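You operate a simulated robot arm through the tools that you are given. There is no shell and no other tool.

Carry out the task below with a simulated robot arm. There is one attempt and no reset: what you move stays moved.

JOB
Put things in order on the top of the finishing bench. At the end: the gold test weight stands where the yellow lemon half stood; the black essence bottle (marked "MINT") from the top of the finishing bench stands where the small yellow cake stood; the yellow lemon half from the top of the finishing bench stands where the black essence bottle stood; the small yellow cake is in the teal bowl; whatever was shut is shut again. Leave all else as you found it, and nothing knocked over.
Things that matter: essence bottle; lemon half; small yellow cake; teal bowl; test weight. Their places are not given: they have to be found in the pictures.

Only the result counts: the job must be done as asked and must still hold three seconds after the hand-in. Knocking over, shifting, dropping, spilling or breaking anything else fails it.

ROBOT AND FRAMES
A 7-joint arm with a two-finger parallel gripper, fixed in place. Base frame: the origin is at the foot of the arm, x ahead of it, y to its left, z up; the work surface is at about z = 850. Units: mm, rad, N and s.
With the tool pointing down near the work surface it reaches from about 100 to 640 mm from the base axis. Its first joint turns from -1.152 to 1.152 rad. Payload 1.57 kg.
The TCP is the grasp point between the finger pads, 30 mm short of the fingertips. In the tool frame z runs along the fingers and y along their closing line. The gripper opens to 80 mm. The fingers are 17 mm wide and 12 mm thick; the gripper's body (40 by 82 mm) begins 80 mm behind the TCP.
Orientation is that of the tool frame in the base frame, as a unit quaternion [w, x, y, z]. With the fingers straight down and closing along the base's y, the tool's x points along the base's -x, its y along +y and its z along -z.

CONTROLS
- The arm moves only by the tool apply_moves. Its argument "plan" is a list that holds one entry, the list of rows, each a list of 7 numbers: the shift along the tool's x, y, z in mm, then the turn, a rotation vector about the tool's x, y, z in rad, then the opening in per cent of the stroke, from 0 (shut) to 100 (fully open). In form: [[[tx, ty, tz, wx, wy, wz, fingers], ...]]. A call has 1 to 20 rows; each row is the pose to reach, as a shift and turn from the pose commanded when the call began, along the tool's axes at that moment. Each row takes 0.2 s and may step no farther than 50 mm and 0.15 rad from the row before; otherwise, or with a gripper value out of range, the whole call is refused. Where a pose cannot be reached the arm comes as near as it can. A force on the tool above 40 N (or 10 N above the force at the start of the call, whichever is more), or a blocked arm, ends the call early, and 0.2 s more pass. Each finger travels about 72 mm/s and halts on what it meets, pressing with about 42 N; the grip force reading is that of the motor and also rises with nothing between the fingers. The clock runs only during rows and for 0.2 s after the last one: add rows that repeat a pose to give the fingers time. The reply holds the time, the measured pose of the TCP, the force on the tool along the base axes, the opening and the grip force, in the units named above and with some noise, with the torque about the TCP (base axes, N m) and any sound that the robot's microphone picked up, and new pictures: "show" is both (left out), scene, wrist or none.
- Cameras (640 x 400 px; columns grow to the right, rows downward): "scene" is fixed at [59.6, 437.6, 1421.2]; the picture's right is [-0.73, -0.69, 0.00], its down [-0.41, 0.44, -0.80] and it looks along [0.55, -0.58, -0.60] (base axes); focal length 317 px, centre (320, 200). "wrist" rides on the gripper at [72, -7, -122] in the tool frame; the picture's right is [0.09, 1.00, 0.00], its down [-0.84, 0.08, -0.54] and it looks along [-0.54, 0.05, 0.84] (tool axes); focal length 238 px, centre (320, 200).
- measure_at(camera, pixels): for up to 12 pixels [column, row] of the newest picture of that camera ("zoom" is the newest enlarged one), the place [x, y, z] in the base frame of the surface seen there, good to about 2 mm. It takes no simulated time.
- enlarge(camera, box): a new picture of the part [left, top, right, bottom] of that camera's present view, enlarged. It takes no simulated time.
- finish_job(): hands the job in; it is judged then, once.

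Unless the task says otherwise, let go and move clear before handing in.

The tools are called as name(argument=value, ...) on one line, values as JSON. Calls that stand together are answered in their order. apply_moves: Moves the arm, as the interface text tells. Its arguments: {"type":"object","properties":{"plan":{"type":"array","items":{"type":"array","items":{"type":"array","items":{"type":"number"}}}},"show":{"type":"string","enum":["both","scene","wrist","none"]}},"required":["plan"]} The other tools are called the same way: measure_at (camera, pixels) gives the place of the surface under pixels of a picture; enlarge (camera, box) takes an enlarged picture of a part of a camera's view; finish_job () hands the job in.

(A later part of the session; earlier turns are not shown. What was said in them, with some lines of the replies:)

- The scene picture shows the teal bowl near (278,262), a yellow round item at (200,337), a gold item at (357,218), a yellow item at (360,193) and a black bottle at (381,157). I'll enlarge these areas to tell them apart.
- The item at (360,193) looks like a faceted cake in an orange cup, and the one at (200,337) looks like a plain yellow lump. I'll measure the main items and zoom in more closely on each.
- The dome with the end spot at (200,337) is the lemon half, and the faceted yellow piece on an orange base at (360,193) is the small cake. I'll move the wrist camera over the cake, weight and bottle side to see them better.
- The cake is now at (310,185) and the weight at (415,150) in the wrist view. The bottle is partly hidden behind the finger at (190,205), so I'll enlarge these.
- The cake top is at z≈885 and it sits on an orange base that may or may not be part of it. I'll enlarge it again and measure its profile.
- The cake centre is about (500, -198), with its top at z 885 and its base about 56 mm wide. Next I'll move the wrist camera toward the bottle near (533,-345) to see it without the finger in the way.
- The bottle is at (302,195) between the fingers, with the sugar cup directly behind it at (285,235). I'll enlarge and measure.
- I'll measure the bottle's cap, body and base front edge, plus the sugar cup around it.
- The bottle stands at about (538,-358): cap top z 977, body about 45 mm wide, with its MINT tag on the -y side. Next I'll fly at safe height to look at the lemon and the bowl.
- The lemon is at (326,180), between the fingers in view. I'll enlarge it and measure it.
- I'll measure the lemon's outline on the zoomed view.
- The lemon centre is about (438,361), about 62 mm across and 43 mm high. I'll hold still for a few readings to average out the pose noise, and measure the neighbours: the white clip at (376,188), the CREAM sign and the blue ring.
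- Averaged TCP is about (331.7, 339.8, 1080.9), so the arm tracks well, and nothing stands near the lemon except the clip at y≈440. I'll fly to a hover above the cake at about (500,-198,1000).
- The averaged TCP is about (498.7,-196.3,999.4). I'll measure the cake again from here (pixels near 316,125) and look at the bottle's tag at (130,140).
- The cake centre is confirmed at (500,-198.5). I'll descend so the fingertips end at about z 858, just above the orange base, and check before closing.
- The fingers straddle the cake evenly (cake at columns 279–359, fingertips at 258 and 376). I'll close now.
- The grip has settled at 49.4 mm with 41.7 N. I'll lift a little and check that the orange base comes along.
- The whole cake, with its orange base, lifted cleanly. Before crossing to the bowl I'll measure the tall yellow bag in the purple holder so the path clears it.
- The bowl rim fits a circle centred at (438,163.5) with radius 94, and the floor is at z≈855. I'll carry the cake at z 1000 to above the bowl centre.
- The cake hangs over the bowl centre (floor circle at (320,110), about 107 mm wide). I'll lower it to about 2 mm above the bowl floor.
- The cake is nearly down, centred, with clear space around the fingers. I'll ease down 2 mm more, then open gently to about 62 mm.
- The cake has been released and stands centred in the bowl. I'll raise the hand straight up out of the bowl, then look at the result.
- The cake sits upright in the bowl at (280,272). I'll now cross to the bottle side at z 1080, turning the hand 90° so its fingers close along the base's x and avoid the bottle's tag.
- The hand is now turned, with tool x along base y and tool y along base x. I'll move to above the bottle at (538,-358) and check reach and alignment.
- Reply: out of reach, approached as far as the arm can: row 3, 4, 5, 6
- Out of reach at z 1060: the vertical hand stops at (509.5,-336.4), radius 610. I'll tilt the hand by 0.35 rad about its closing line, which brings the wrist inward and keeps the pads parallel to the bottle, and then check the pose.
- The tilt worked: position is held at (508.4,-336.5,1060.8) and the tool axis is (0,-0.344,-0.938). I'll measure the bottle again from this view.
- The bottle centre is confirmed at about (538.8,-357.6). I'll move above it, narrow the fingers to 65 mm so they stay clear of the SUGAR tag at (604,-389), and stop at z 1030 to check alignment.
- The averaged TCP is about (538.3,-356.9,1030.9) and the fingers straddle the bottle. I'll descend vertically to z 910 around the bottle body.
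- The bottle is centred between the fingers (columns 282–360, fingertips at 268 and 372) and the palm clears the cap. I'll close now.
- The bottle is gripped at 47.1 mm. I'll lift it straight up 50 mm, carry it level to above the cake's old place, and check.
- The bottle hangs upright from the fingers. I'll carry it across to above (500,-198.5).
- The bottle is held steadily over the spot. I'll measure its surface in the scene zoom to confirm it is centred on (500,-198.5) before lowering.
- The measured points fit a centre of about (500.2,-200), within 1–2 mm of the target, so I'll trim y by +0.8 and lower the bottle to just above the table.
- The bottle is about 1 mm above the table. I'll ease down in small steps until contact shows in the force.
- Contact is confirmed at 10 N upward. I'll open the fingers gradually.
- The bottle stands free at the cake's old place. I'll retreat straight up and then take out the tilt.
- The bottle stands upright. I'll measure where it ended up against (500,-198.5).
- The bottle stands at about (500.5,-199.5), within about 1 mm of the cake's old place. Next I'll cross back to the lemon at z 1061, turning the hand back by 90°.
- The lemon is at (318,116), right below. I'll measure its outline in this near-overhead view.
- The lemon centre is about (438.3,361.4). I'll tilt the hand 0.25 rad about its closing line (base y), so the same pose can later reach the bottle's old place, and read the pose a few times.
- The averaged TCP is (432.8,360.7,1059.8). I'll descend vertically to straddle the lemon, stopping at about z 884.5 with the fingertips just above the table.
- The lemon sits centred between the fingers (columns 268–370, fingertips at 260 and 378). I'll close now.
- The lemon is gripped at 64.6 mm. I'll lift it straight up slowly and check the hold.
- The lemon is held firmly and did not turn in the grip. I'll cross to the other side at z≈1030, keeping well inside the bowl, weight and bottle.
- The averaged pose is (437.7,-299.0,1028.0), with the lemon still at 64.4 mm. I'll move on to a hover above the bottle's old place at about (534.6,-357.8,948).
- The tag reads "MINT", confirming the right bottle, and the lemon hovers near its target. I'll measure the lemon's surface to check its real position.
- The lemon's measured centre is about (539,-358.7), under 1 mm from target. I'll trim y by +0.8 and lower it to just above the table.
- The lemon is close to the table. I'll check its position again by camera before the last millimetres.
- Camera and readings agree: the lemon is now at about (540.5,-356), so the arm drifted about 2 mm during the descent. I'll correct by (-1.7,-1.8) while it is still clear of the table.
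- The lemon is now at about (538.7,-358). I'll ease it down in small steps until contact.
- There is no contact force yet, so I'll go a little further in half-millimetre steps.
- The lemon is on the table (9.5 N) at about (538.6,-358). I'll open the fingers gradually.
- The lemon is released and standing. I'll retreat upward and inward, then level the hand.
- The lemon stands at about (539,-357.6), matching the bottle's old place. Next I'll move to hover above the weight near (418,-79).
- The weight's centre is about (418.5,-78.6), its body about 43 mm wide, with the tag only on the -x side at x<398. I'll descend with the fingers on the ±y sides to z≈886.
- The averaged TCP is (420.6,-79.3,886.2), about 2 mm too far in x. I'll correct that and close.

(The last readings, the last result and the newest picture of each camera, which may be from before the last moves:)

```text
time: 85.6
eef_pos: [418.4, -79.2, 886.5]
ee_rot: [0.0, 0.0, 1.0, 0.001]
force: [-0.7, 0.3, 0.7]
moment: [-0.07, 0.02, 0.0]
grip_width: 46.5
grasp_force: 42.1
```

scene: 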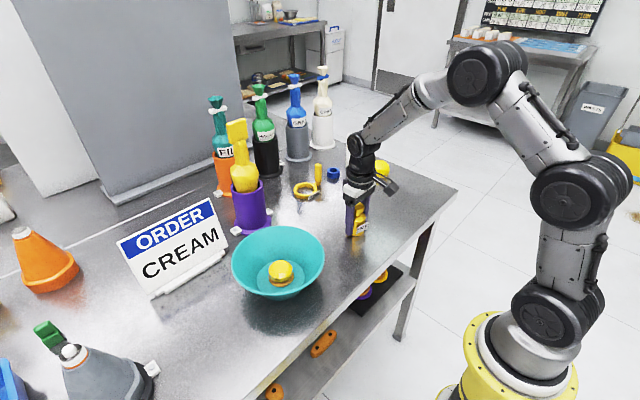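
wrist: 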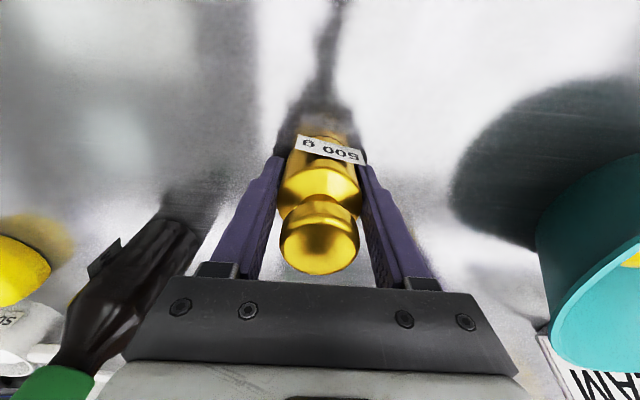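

The weight is gripped at 46.6 mm, with the tag free at (328,148). I'll lift it slowly and check the hold.

apply_moves(plan=[[[0, 0, -3, 0, 0, 0, 30], [0, 0, -8, 0, 0, 0, 30], [0, 0, -20, 0, 0, 0, 30], [0, 0, -45, 0, 0, 0, 30], [0, 0, -80, 0, 0, 0, 30], [0, 0, -120, 0, 0, 0, 30], [0, 0, -140, 0, 0, 0, 30], [0, 0, -140, 0, 0, 0, 30]]])

enlarge(camera="scene", box=[310, 110, 410, 240])

```text
time: 87.4
eef_pos: [418.8, -77.2, 1023.4]
ee_rot: [0.0, 0.0, 1.0, 0.0]
force: [-0.4, -0.4, -5.2]
moment: [-0.02, 0.06, 0.0]
grip_width: 46.5
grasp_force: 41.8
```

scene: 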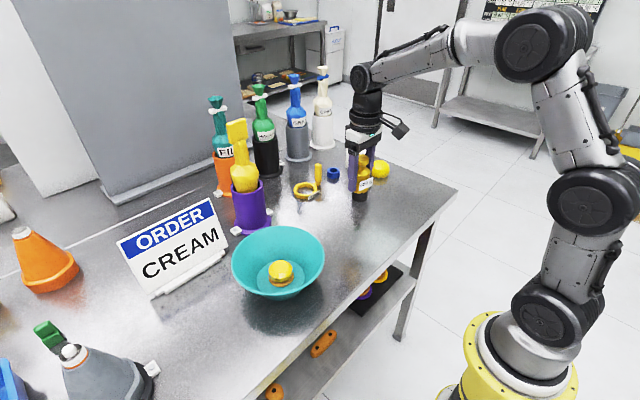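
wrist: 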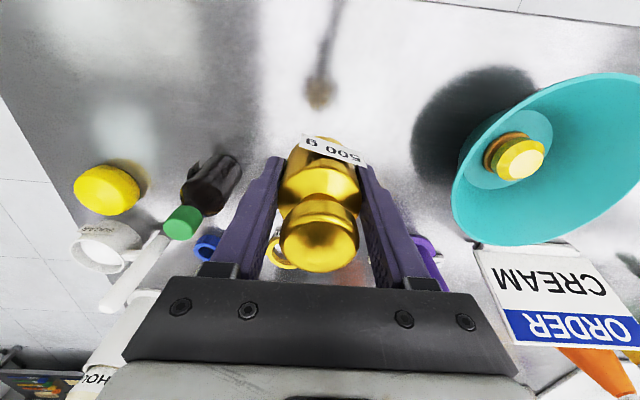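

```text
3.08 times, centred on (360, 175) of scene
```

zoom: 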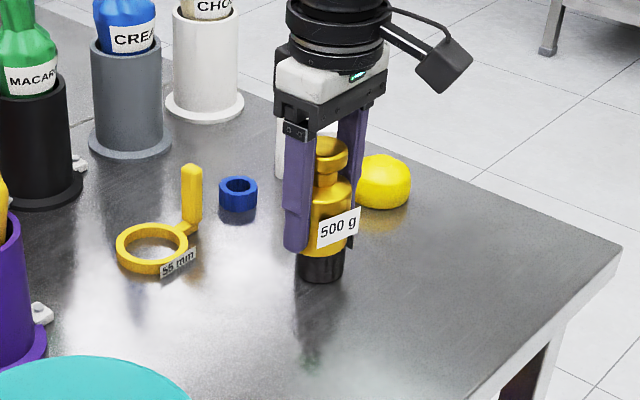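

The weight is held firmly (about 5 N of load). I'll carry it at z≈1025 over to the lemon's old place.

apply_moves(plan=[[[0, 20, 0, 0, 0, 0, 30], [0, 60, 0, 0, 0, 0, 30], [0, 105, 0, 0, 0, 0, 30], [0, 150, 0, 0, 0, 0, 30], [0, 195, 0, 0, 0, 0, 30], [-3, 240, 0, 0, 0, 0, 30], [-6, 285, 0, 0, 0, 0, 30], [-9, 330, 0, 0, 0, 0, 30], [-13, 370, 0, 0, 0, 0, 30], [-17, 405, 0, 0, 0, 0, 30], [-19, 430, 0, 0, 0, 0, 30], [-19.6, 439.6, 0, 0, 0, 0, 30], [-19.6, 439.6, 0, 0, 0, 0, 30], [-19.6, 439.6, 0, 0, 0, 0, 30]]])

apply_moves(plan=[[[0, 0, 0, 0, 0, 0, 30]]], show="none")

apply_moves(plan=[[[0, 0, 0, 0, 0, 0, 30]]], show="none")

```text
time: 90.4
eef_pos: [436.7, 360.2, 1025.2]
ee_rot: [0.0, 0.0, 1.0, -0.001]
force: [-0.3, 0.0, -5.6]
moment: [0.0, 0.01, -0.02]
grip_width: 46.3
grasp_force: 41.9
```

scene: 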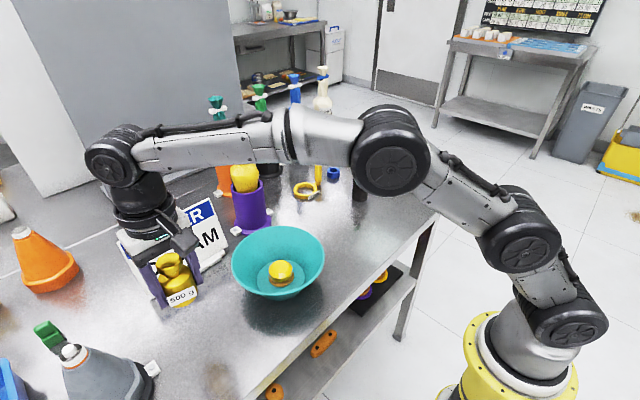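
wrist: 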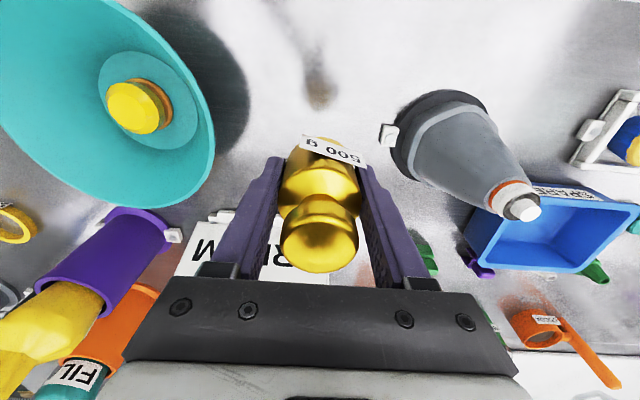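

```text
time: 90.8
eef_pos: [435.9, 359.9, 1025.6]
ee_rot: [0.0, 0.0, 1.0, 0.001]
force: [-0.8, -0.8, -4.7]
moment: [-0.03, 0.0, 0.03]
grip_width: 46.3
grasp_force: 41.8
```

```text
time: 91.2
eef_pos: [437.4, 360.1, 1024.1]
ee_rot: [0.0, 0.001, 1.0, 0.0]
force: [0.3, -0.5, -4.8]
moment: [0.03, -0.01, 0.01]
grip_width: 46.4
grasp_force: 41.5
```

The averaged pose is (436.7,360.1,1025). I'll lower to about 5 mm above the table with a small correction, then recheck.

apply_moves(plan=[[[-1.3, 0.9, 30, 0, 0, 0, 30], [-1.3, 0.9, 65, 0, 0, 0, 30], [-1.3, 0.9, 100, 0, 0, 0, 30], [-1.3, 0.9, 122, 0, 0, 0, 30], [-1.3, 0.9, 131, 0, 0, 0, 30], [-1.3, 0.9, 133, 0, 0, 0, 30], [-1.3, 0.9, 133, 0, 0, 0, 30]]])

apply_moves(plan=[[[0, 0, 0, 0, 0, 0, 30]]], show="none")

apply_moves(plan=[[[0, 0, 0, 0, 0, 0, 30]]], show="none")

apply_moves(plan=[[[0, 0, 0, 0, 0, 0, 30]]], show="none")

enlarge(camera="scene", box=[140, 260, 260, 370])

```text
time: 92.8
eef_pos: [438.7, 361.6, 893.0]
ee_rot: [0.001, 0.0, 1.0, 0.0]
force: [-0.1, 0.0, -5.0]
moment: [-0.01, 0.01, 0.05]
grip_width: 46.2
grasp_force: 41.8
```

scene: 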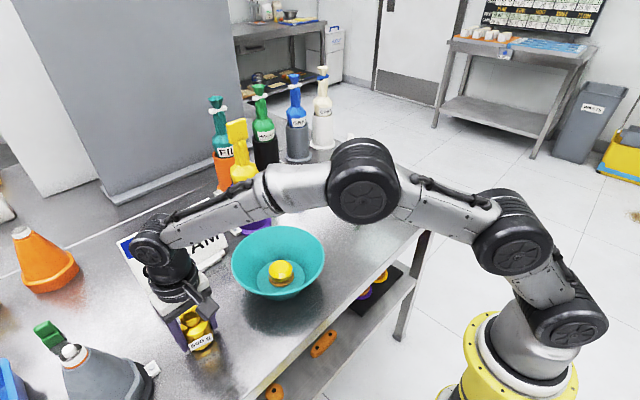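
wrist: 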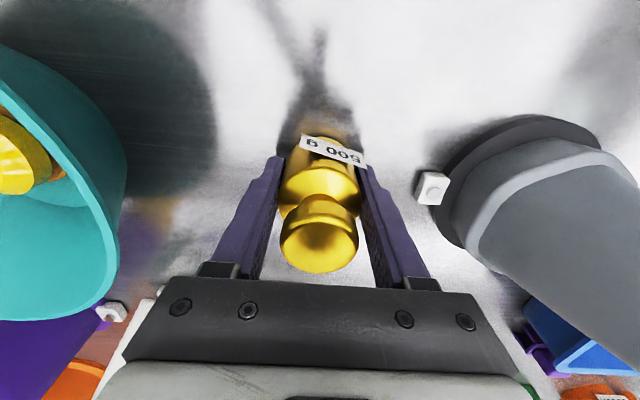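

```text
time: 93.2
eef_pos: [437.7, 362.0, 893.5]
ee_rot: [-0.001, 0.0, 1.0, 0.0]
force: [0.6, 0.7, -5.2]
moment: [0.0, 0.03, -0.01]
grip_width: 46.2
grasp_force: 41.9
```

```text
time: 93.6
eef_pos: [438.9, 361.0, 892.1]
ee_rot: [0.0, 0.0, 1.0, 0.0]
force: [0.2, 0.3, -5.5]
moment: [0.03, -0.01, 0.02]
grip_width: 46.2
grasp_force: 42.0
```

```text
time: 94.0
eef_pos: [439.1, 361.6, 892.5]
ee_rot: [0.0, 0.0, 1.0, -0.001]
force: [-0.2, 0.3, -5.1]
moment: [-0.02, -0.02, 0.01]
grip_width: 46.3
grasp_force: 42.0
```

```text
3.64 times, centred on (200, 315) of scene
```

zoom: 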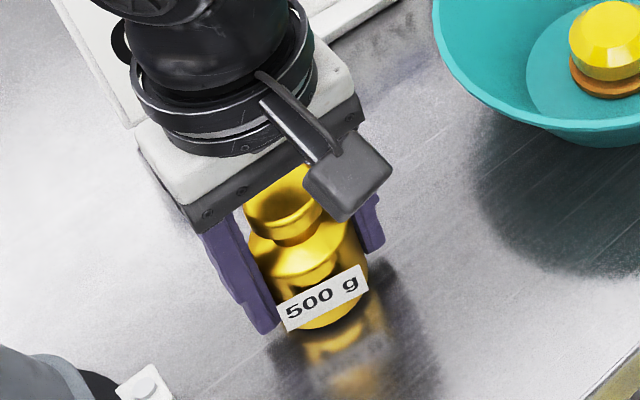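

The averaged pose is (438.6,361.5,892.8), nearly on target. I'll verify the weight itself with the wrist camera.

measure_at(camera="wrist", pixels=[[320, 240], [284, 240], [355, 240], [320, 222], [320, 268], [320, 180], [284, 190], [356, 190], [310, 148], [345, 158], [320, 260], [300, 175]])

```text
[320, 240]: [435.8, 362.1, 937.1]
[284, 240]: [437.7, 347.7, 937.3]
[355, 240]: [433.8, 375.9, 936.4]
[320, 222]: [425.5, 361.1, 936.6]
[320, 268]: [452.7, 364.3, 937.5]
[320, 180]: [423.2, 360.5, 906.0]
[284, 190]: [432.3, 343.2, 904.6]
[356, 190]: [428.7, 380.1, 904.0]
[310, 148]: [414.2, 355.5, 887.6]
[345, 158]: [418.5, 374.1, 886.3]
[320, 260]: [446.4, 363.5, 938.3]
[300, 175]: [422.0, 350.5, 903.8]
```

The weight's centre is at about (439.1,361.6), about 5 mm up. I'll trim by (-0.8,-0.4) and ease it down until contact.

apply_moves(plan=[[[0.8, -0.4, 1.5, 0, 0, 0, 30], [0.8, -0.4, 3, 0, 0, 0, 30], [0.8, -0.4, 4, 0, 0, 0, 30], [0.8, -0.4, 4, 0, 0, 0, 30]]], show="none")

apply_moves(plan=[[[0, 0, 0.7, 0, 0, 0, 30], [0, 0, 0.7, 0, 0, 0, 30]]], show="none")

apply_moves(plan=[[[0, 0, 0.7, 0, 0, 0, 30], [0, 0, 0.7, 0, 0, 0, 30]]], show="none")

```text
time: 95.0
eef_pos: [437.1, 361.3, 886.2]
ee_rot: [0.0, 0.0, 1.0, -0.001]
force: [-0.4, -0.4, -5.2]
moment: [0.02, -0.01, 0.0]
grip_width: 45.9
grasp_force: 41.9
```

```text
time: 95.6
eef_pos: [436.7, 360.9, 886.3]
ee_rot: [0.001, 0.0, 1.0, 0.0]
force: [-0.3, 0.9, -4.0]
moment: [-0.04, 0.05, 0.0]
grip_width: 46.0
grasp_force: 42.3
```

```text
time: 96.2
eef_pos: [436.9, 360.4, 887.6]
ee_rot: [0.002, -0.001, 1.0, 0.0]
force: [-2.1, -1.1, 1.3]
moment: [-0.14, 0.16, 0.04]
grip_width: 46.1
grasp_force: 41.9
```

The load has shifted to the table (force from -5.2 to +1.3 N). I'll press down half a millimetre more, then open gradually.

apply_moves(plan=[[[-0.5, 0.2, 0.5, 0, 0, 0, 30], [-0.5, 0.2, 0.5, 0, 0, 0, 30]]], show="none")

apply_moves(plan=[[[0, 0, 0, 0, 0, 0, 60], [0, 0, 0, 0, 0, 0, 66], [0, 0, 0, 0, 0, 0, 75], [0, 0, 0, 0, 0, 0, 88], [0, 0, 0, 0, 0, 0, 100], [0, 0, 0, 0, 0, 0, 100]]])

enlarge(camera="scene", box=[140, 260, 260, 370])

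```text
time: 96.8
eef_pos: [438.3, 361.6, 888.2]
ee_rot: [0.001, -0.001, 1.0, 0.001]
force: [-4.0, -2.0, 5.6]
moment: [-0.04, 0.34, 0.04]
grip_width: 46.0
grasp_force: 42.0
```

```text
time: 98.2
eef_pos: [438.6, 359.9, 886.0]
ee_rot: [0.0, 0.0, 1.0, 0.0]
force: [-0.8, 0.7, -0.3]
moment: [-0.01, 0.02, -0.01]
grip_width: 80.1
grasp_force: 0.2
```

scene: 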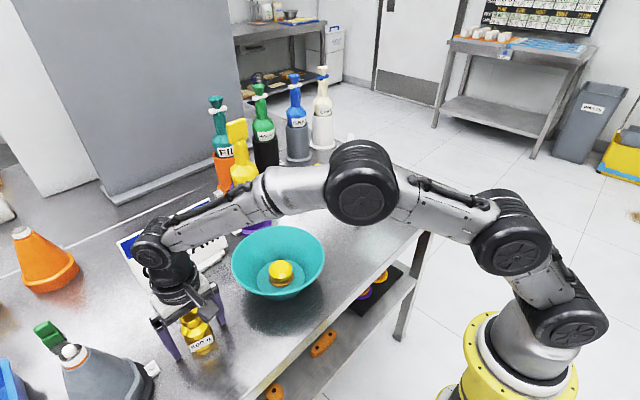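
wrist: 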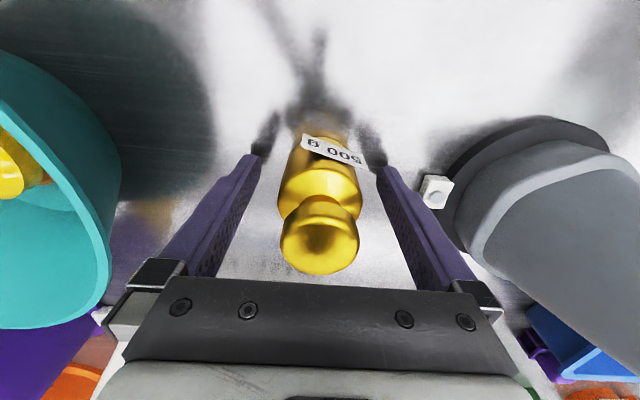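

```text
3.64 times, centred on (200, 315) of scene
```

zoom: 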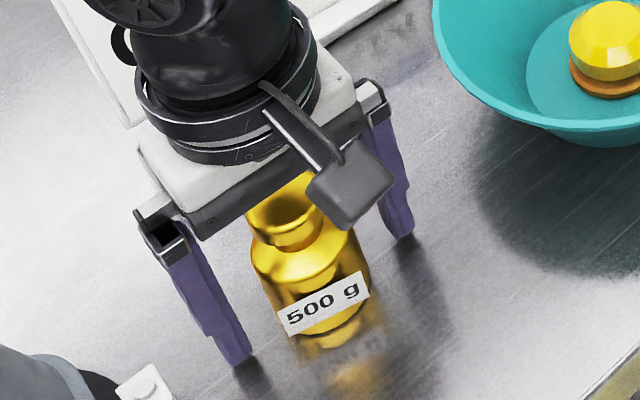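

The weight is released and standing. I'll rise straight up and then check where everything stands.

apply_moves(plan=[[[0, 0, -8, 0, 0, 0, 100], [0, 0, -25, 0, 0, 0, 100], [0, 0, -60, 0, 0, 0, 100], [0, 0, -105, 0, 0, 0, 100], [0, 0, -150, 0, 0, 0, 100], [30, 0, -175, 0, 0, 0, 100], [65, 0, -185, 0, 0, 0, 100], [65, 0, -185, 0, 0, 0, 100]]])

enlarge(camera="wrist", box=[270, 100, 390, 220])

```text
time: 100.0
eef_pos: [372.9, 359.9, 1071.3]
ee_rot: [0.0, 0.0, 1.0, 0.0]
force: [0.2, 0.2, 0.0]
moment: [-0.04, 0.0, -0.01]
grip_width: 79.9
grasp_force: 0.1
```

scene: 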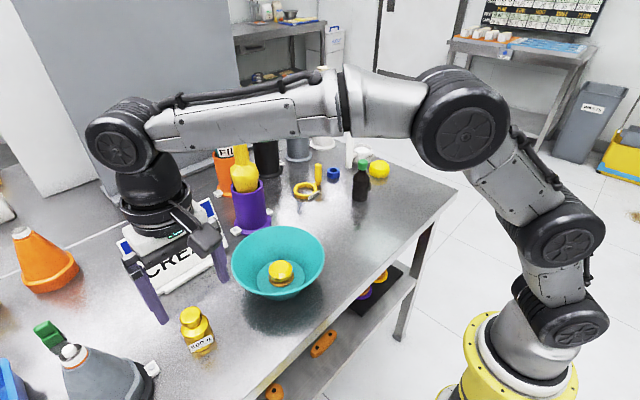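
wrist: 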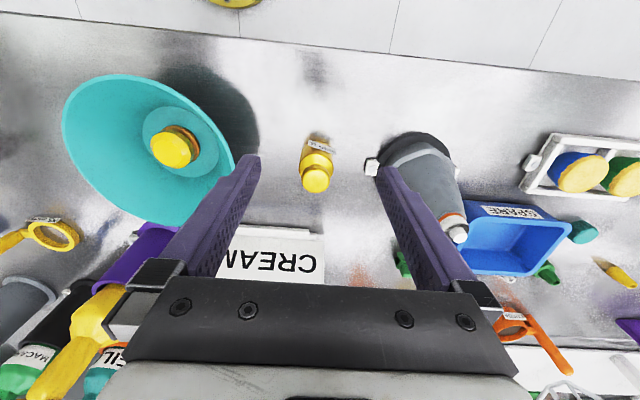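

```text
3.33 times, centred on (330, 160) of wrist
```

zoom: 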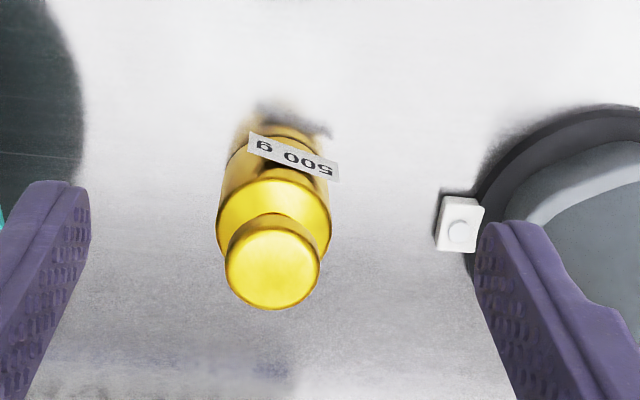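

measure_at(camera="zoom", pixels=[[272, 268], [229, 268], [316, 268], [272, 232], [272, 304], [272, 190], [221, 225], [327, 225], [236, 160], [330, 185], [270, 205], [272, 140]])

measure_at(camera="scene", pixels=[[190, 314], [183, 314], [197, 314], [199, 352], [186, 345], [380, 160], [380, 175], [372, 168], [388, 168], [361, 163], [360, 198], [280, 265]])

enlarge(camera="scene", box=[160, 290, 240, 370])

```text
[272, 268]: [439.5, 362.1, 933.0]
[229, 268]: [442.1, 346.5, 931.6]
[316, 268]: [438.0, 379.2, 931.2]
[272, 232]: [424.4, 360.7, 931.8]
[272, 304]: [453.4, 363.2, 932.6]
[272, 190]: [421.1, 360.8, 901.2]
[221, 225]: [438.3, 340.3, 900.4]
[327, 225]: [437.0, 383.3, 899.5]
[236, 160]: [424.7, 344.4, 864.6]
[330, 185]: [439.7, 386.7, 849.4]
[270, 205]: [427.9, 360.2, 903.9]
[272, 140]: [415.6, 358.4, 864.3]
```

```text
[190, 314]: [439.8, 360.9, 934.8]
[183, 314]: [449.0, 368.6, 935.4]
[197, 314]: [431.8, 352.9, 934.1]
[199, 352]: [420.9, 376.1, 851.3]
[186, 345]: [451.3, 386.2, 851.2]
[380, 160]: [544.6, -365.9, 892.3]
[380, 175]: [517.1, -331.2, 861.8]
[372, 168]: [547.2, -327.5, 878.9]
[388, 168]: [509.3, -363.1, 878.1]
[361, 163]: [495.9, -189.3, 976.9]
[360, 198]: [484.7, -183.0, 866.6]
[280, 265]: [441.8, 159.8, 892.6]
```

```text
5.00 times, centred on (200, 330) of scene
```

zoom: 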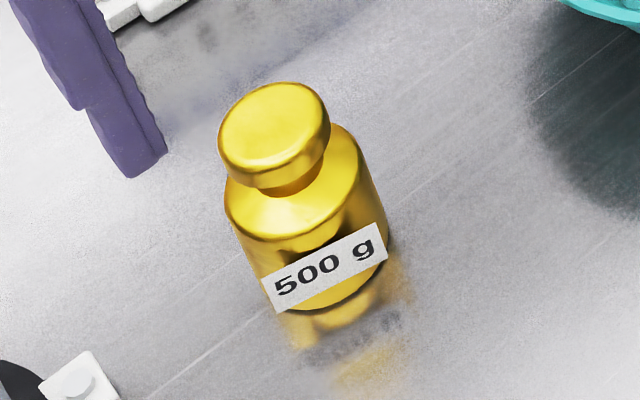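

All four things are in place: the weight is at about (439,362), within about 1 mm of the lemon's old spot. I'll move the hand up and clear to its starting area and take a last look.

apply_moves(plan=[[[0, 0, -40, 0, 0, 0, 100], [0, -20, -80, 0, 0, 0, 100], [0, -60, -97, 0, 0, 0, 100], [-5, -105, -97, 0, 0, 0, 100], [-15, -150, -97, 0, 0, 0, 100], [-25, -195, -97, 0, 0, 0, 100], [-40, -238, -97, 0, 0, 0, 100], [-55, -280, -97, 0, 0, 0, 100], [-70, -318, -97, 0, 0, 0, 100], [-86, -338, -97, 0, 0, 0, 100], [-86, -338, -97, 0, 0, 0, 100]]])

enlarge(camera="scene", box=[160, 100, 440, 380])

```text
time: 102.4
eef_pos: [459.7, 20.6, 1169.5]
ee_rot: [-0.001, -0.002, 1.0, 0.001]
force: [-0.2, -0.9, -0.5]
moment: [0.01, 0.0, 0.03]
grip_width: 80.1
grasp_force: 0.1
```

scene: 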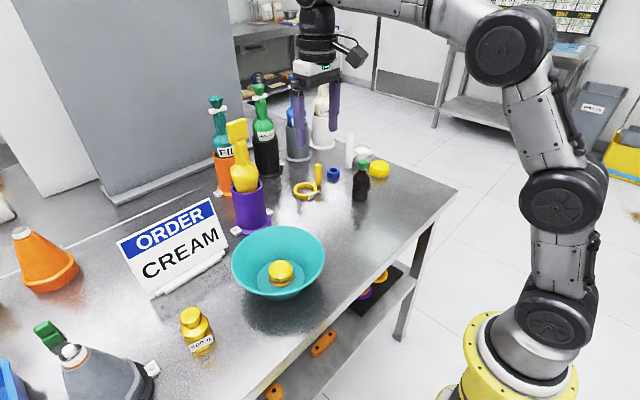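
wrist: 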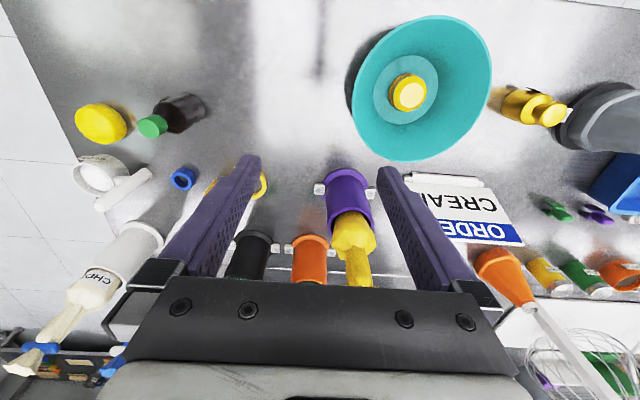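

```text
1.43 times, centred on (300, 240) of scene
```

zoom: 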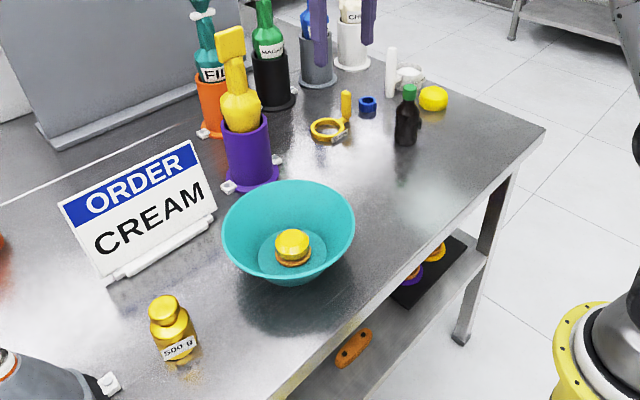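

The last pictures show the cake upright in the bowl (280,272), the MINT bottle upright (361,180), the lemon on the bottle's old place (379,168) and the weight on the lemon's old place (197,330). Everything else is as it was and the hand is clear, so I'm handing in.

finish_job()

```text
The job is handed in.
```

The bench top is rearranged as asked, and the job is handed in. I have no verdict back yet.

| Item | Now stands | Position (x, y, mm) | Offset from target |
|---|---|---|---|
| Small yellow cake | Upright in the teal bowl | about (438, 163) | near the bowl's centre |
| Black "MINT" bottle | Where the cake stood | about (500.5, -199.5) | about 1 mm |
| Yellow lemon half | Where the bottle stood | about (539, -357.6) | under 1 mm |
| Gold 500 g weight | Where the lemon half stood | about (439, 362) | about 1 mm |

All four are upright in the final pictures, and nothing else looks moved or knocked over. I opened nothing, so there was nothing to shut again. The fingers are open and the hand is clear, back near its starting pose.
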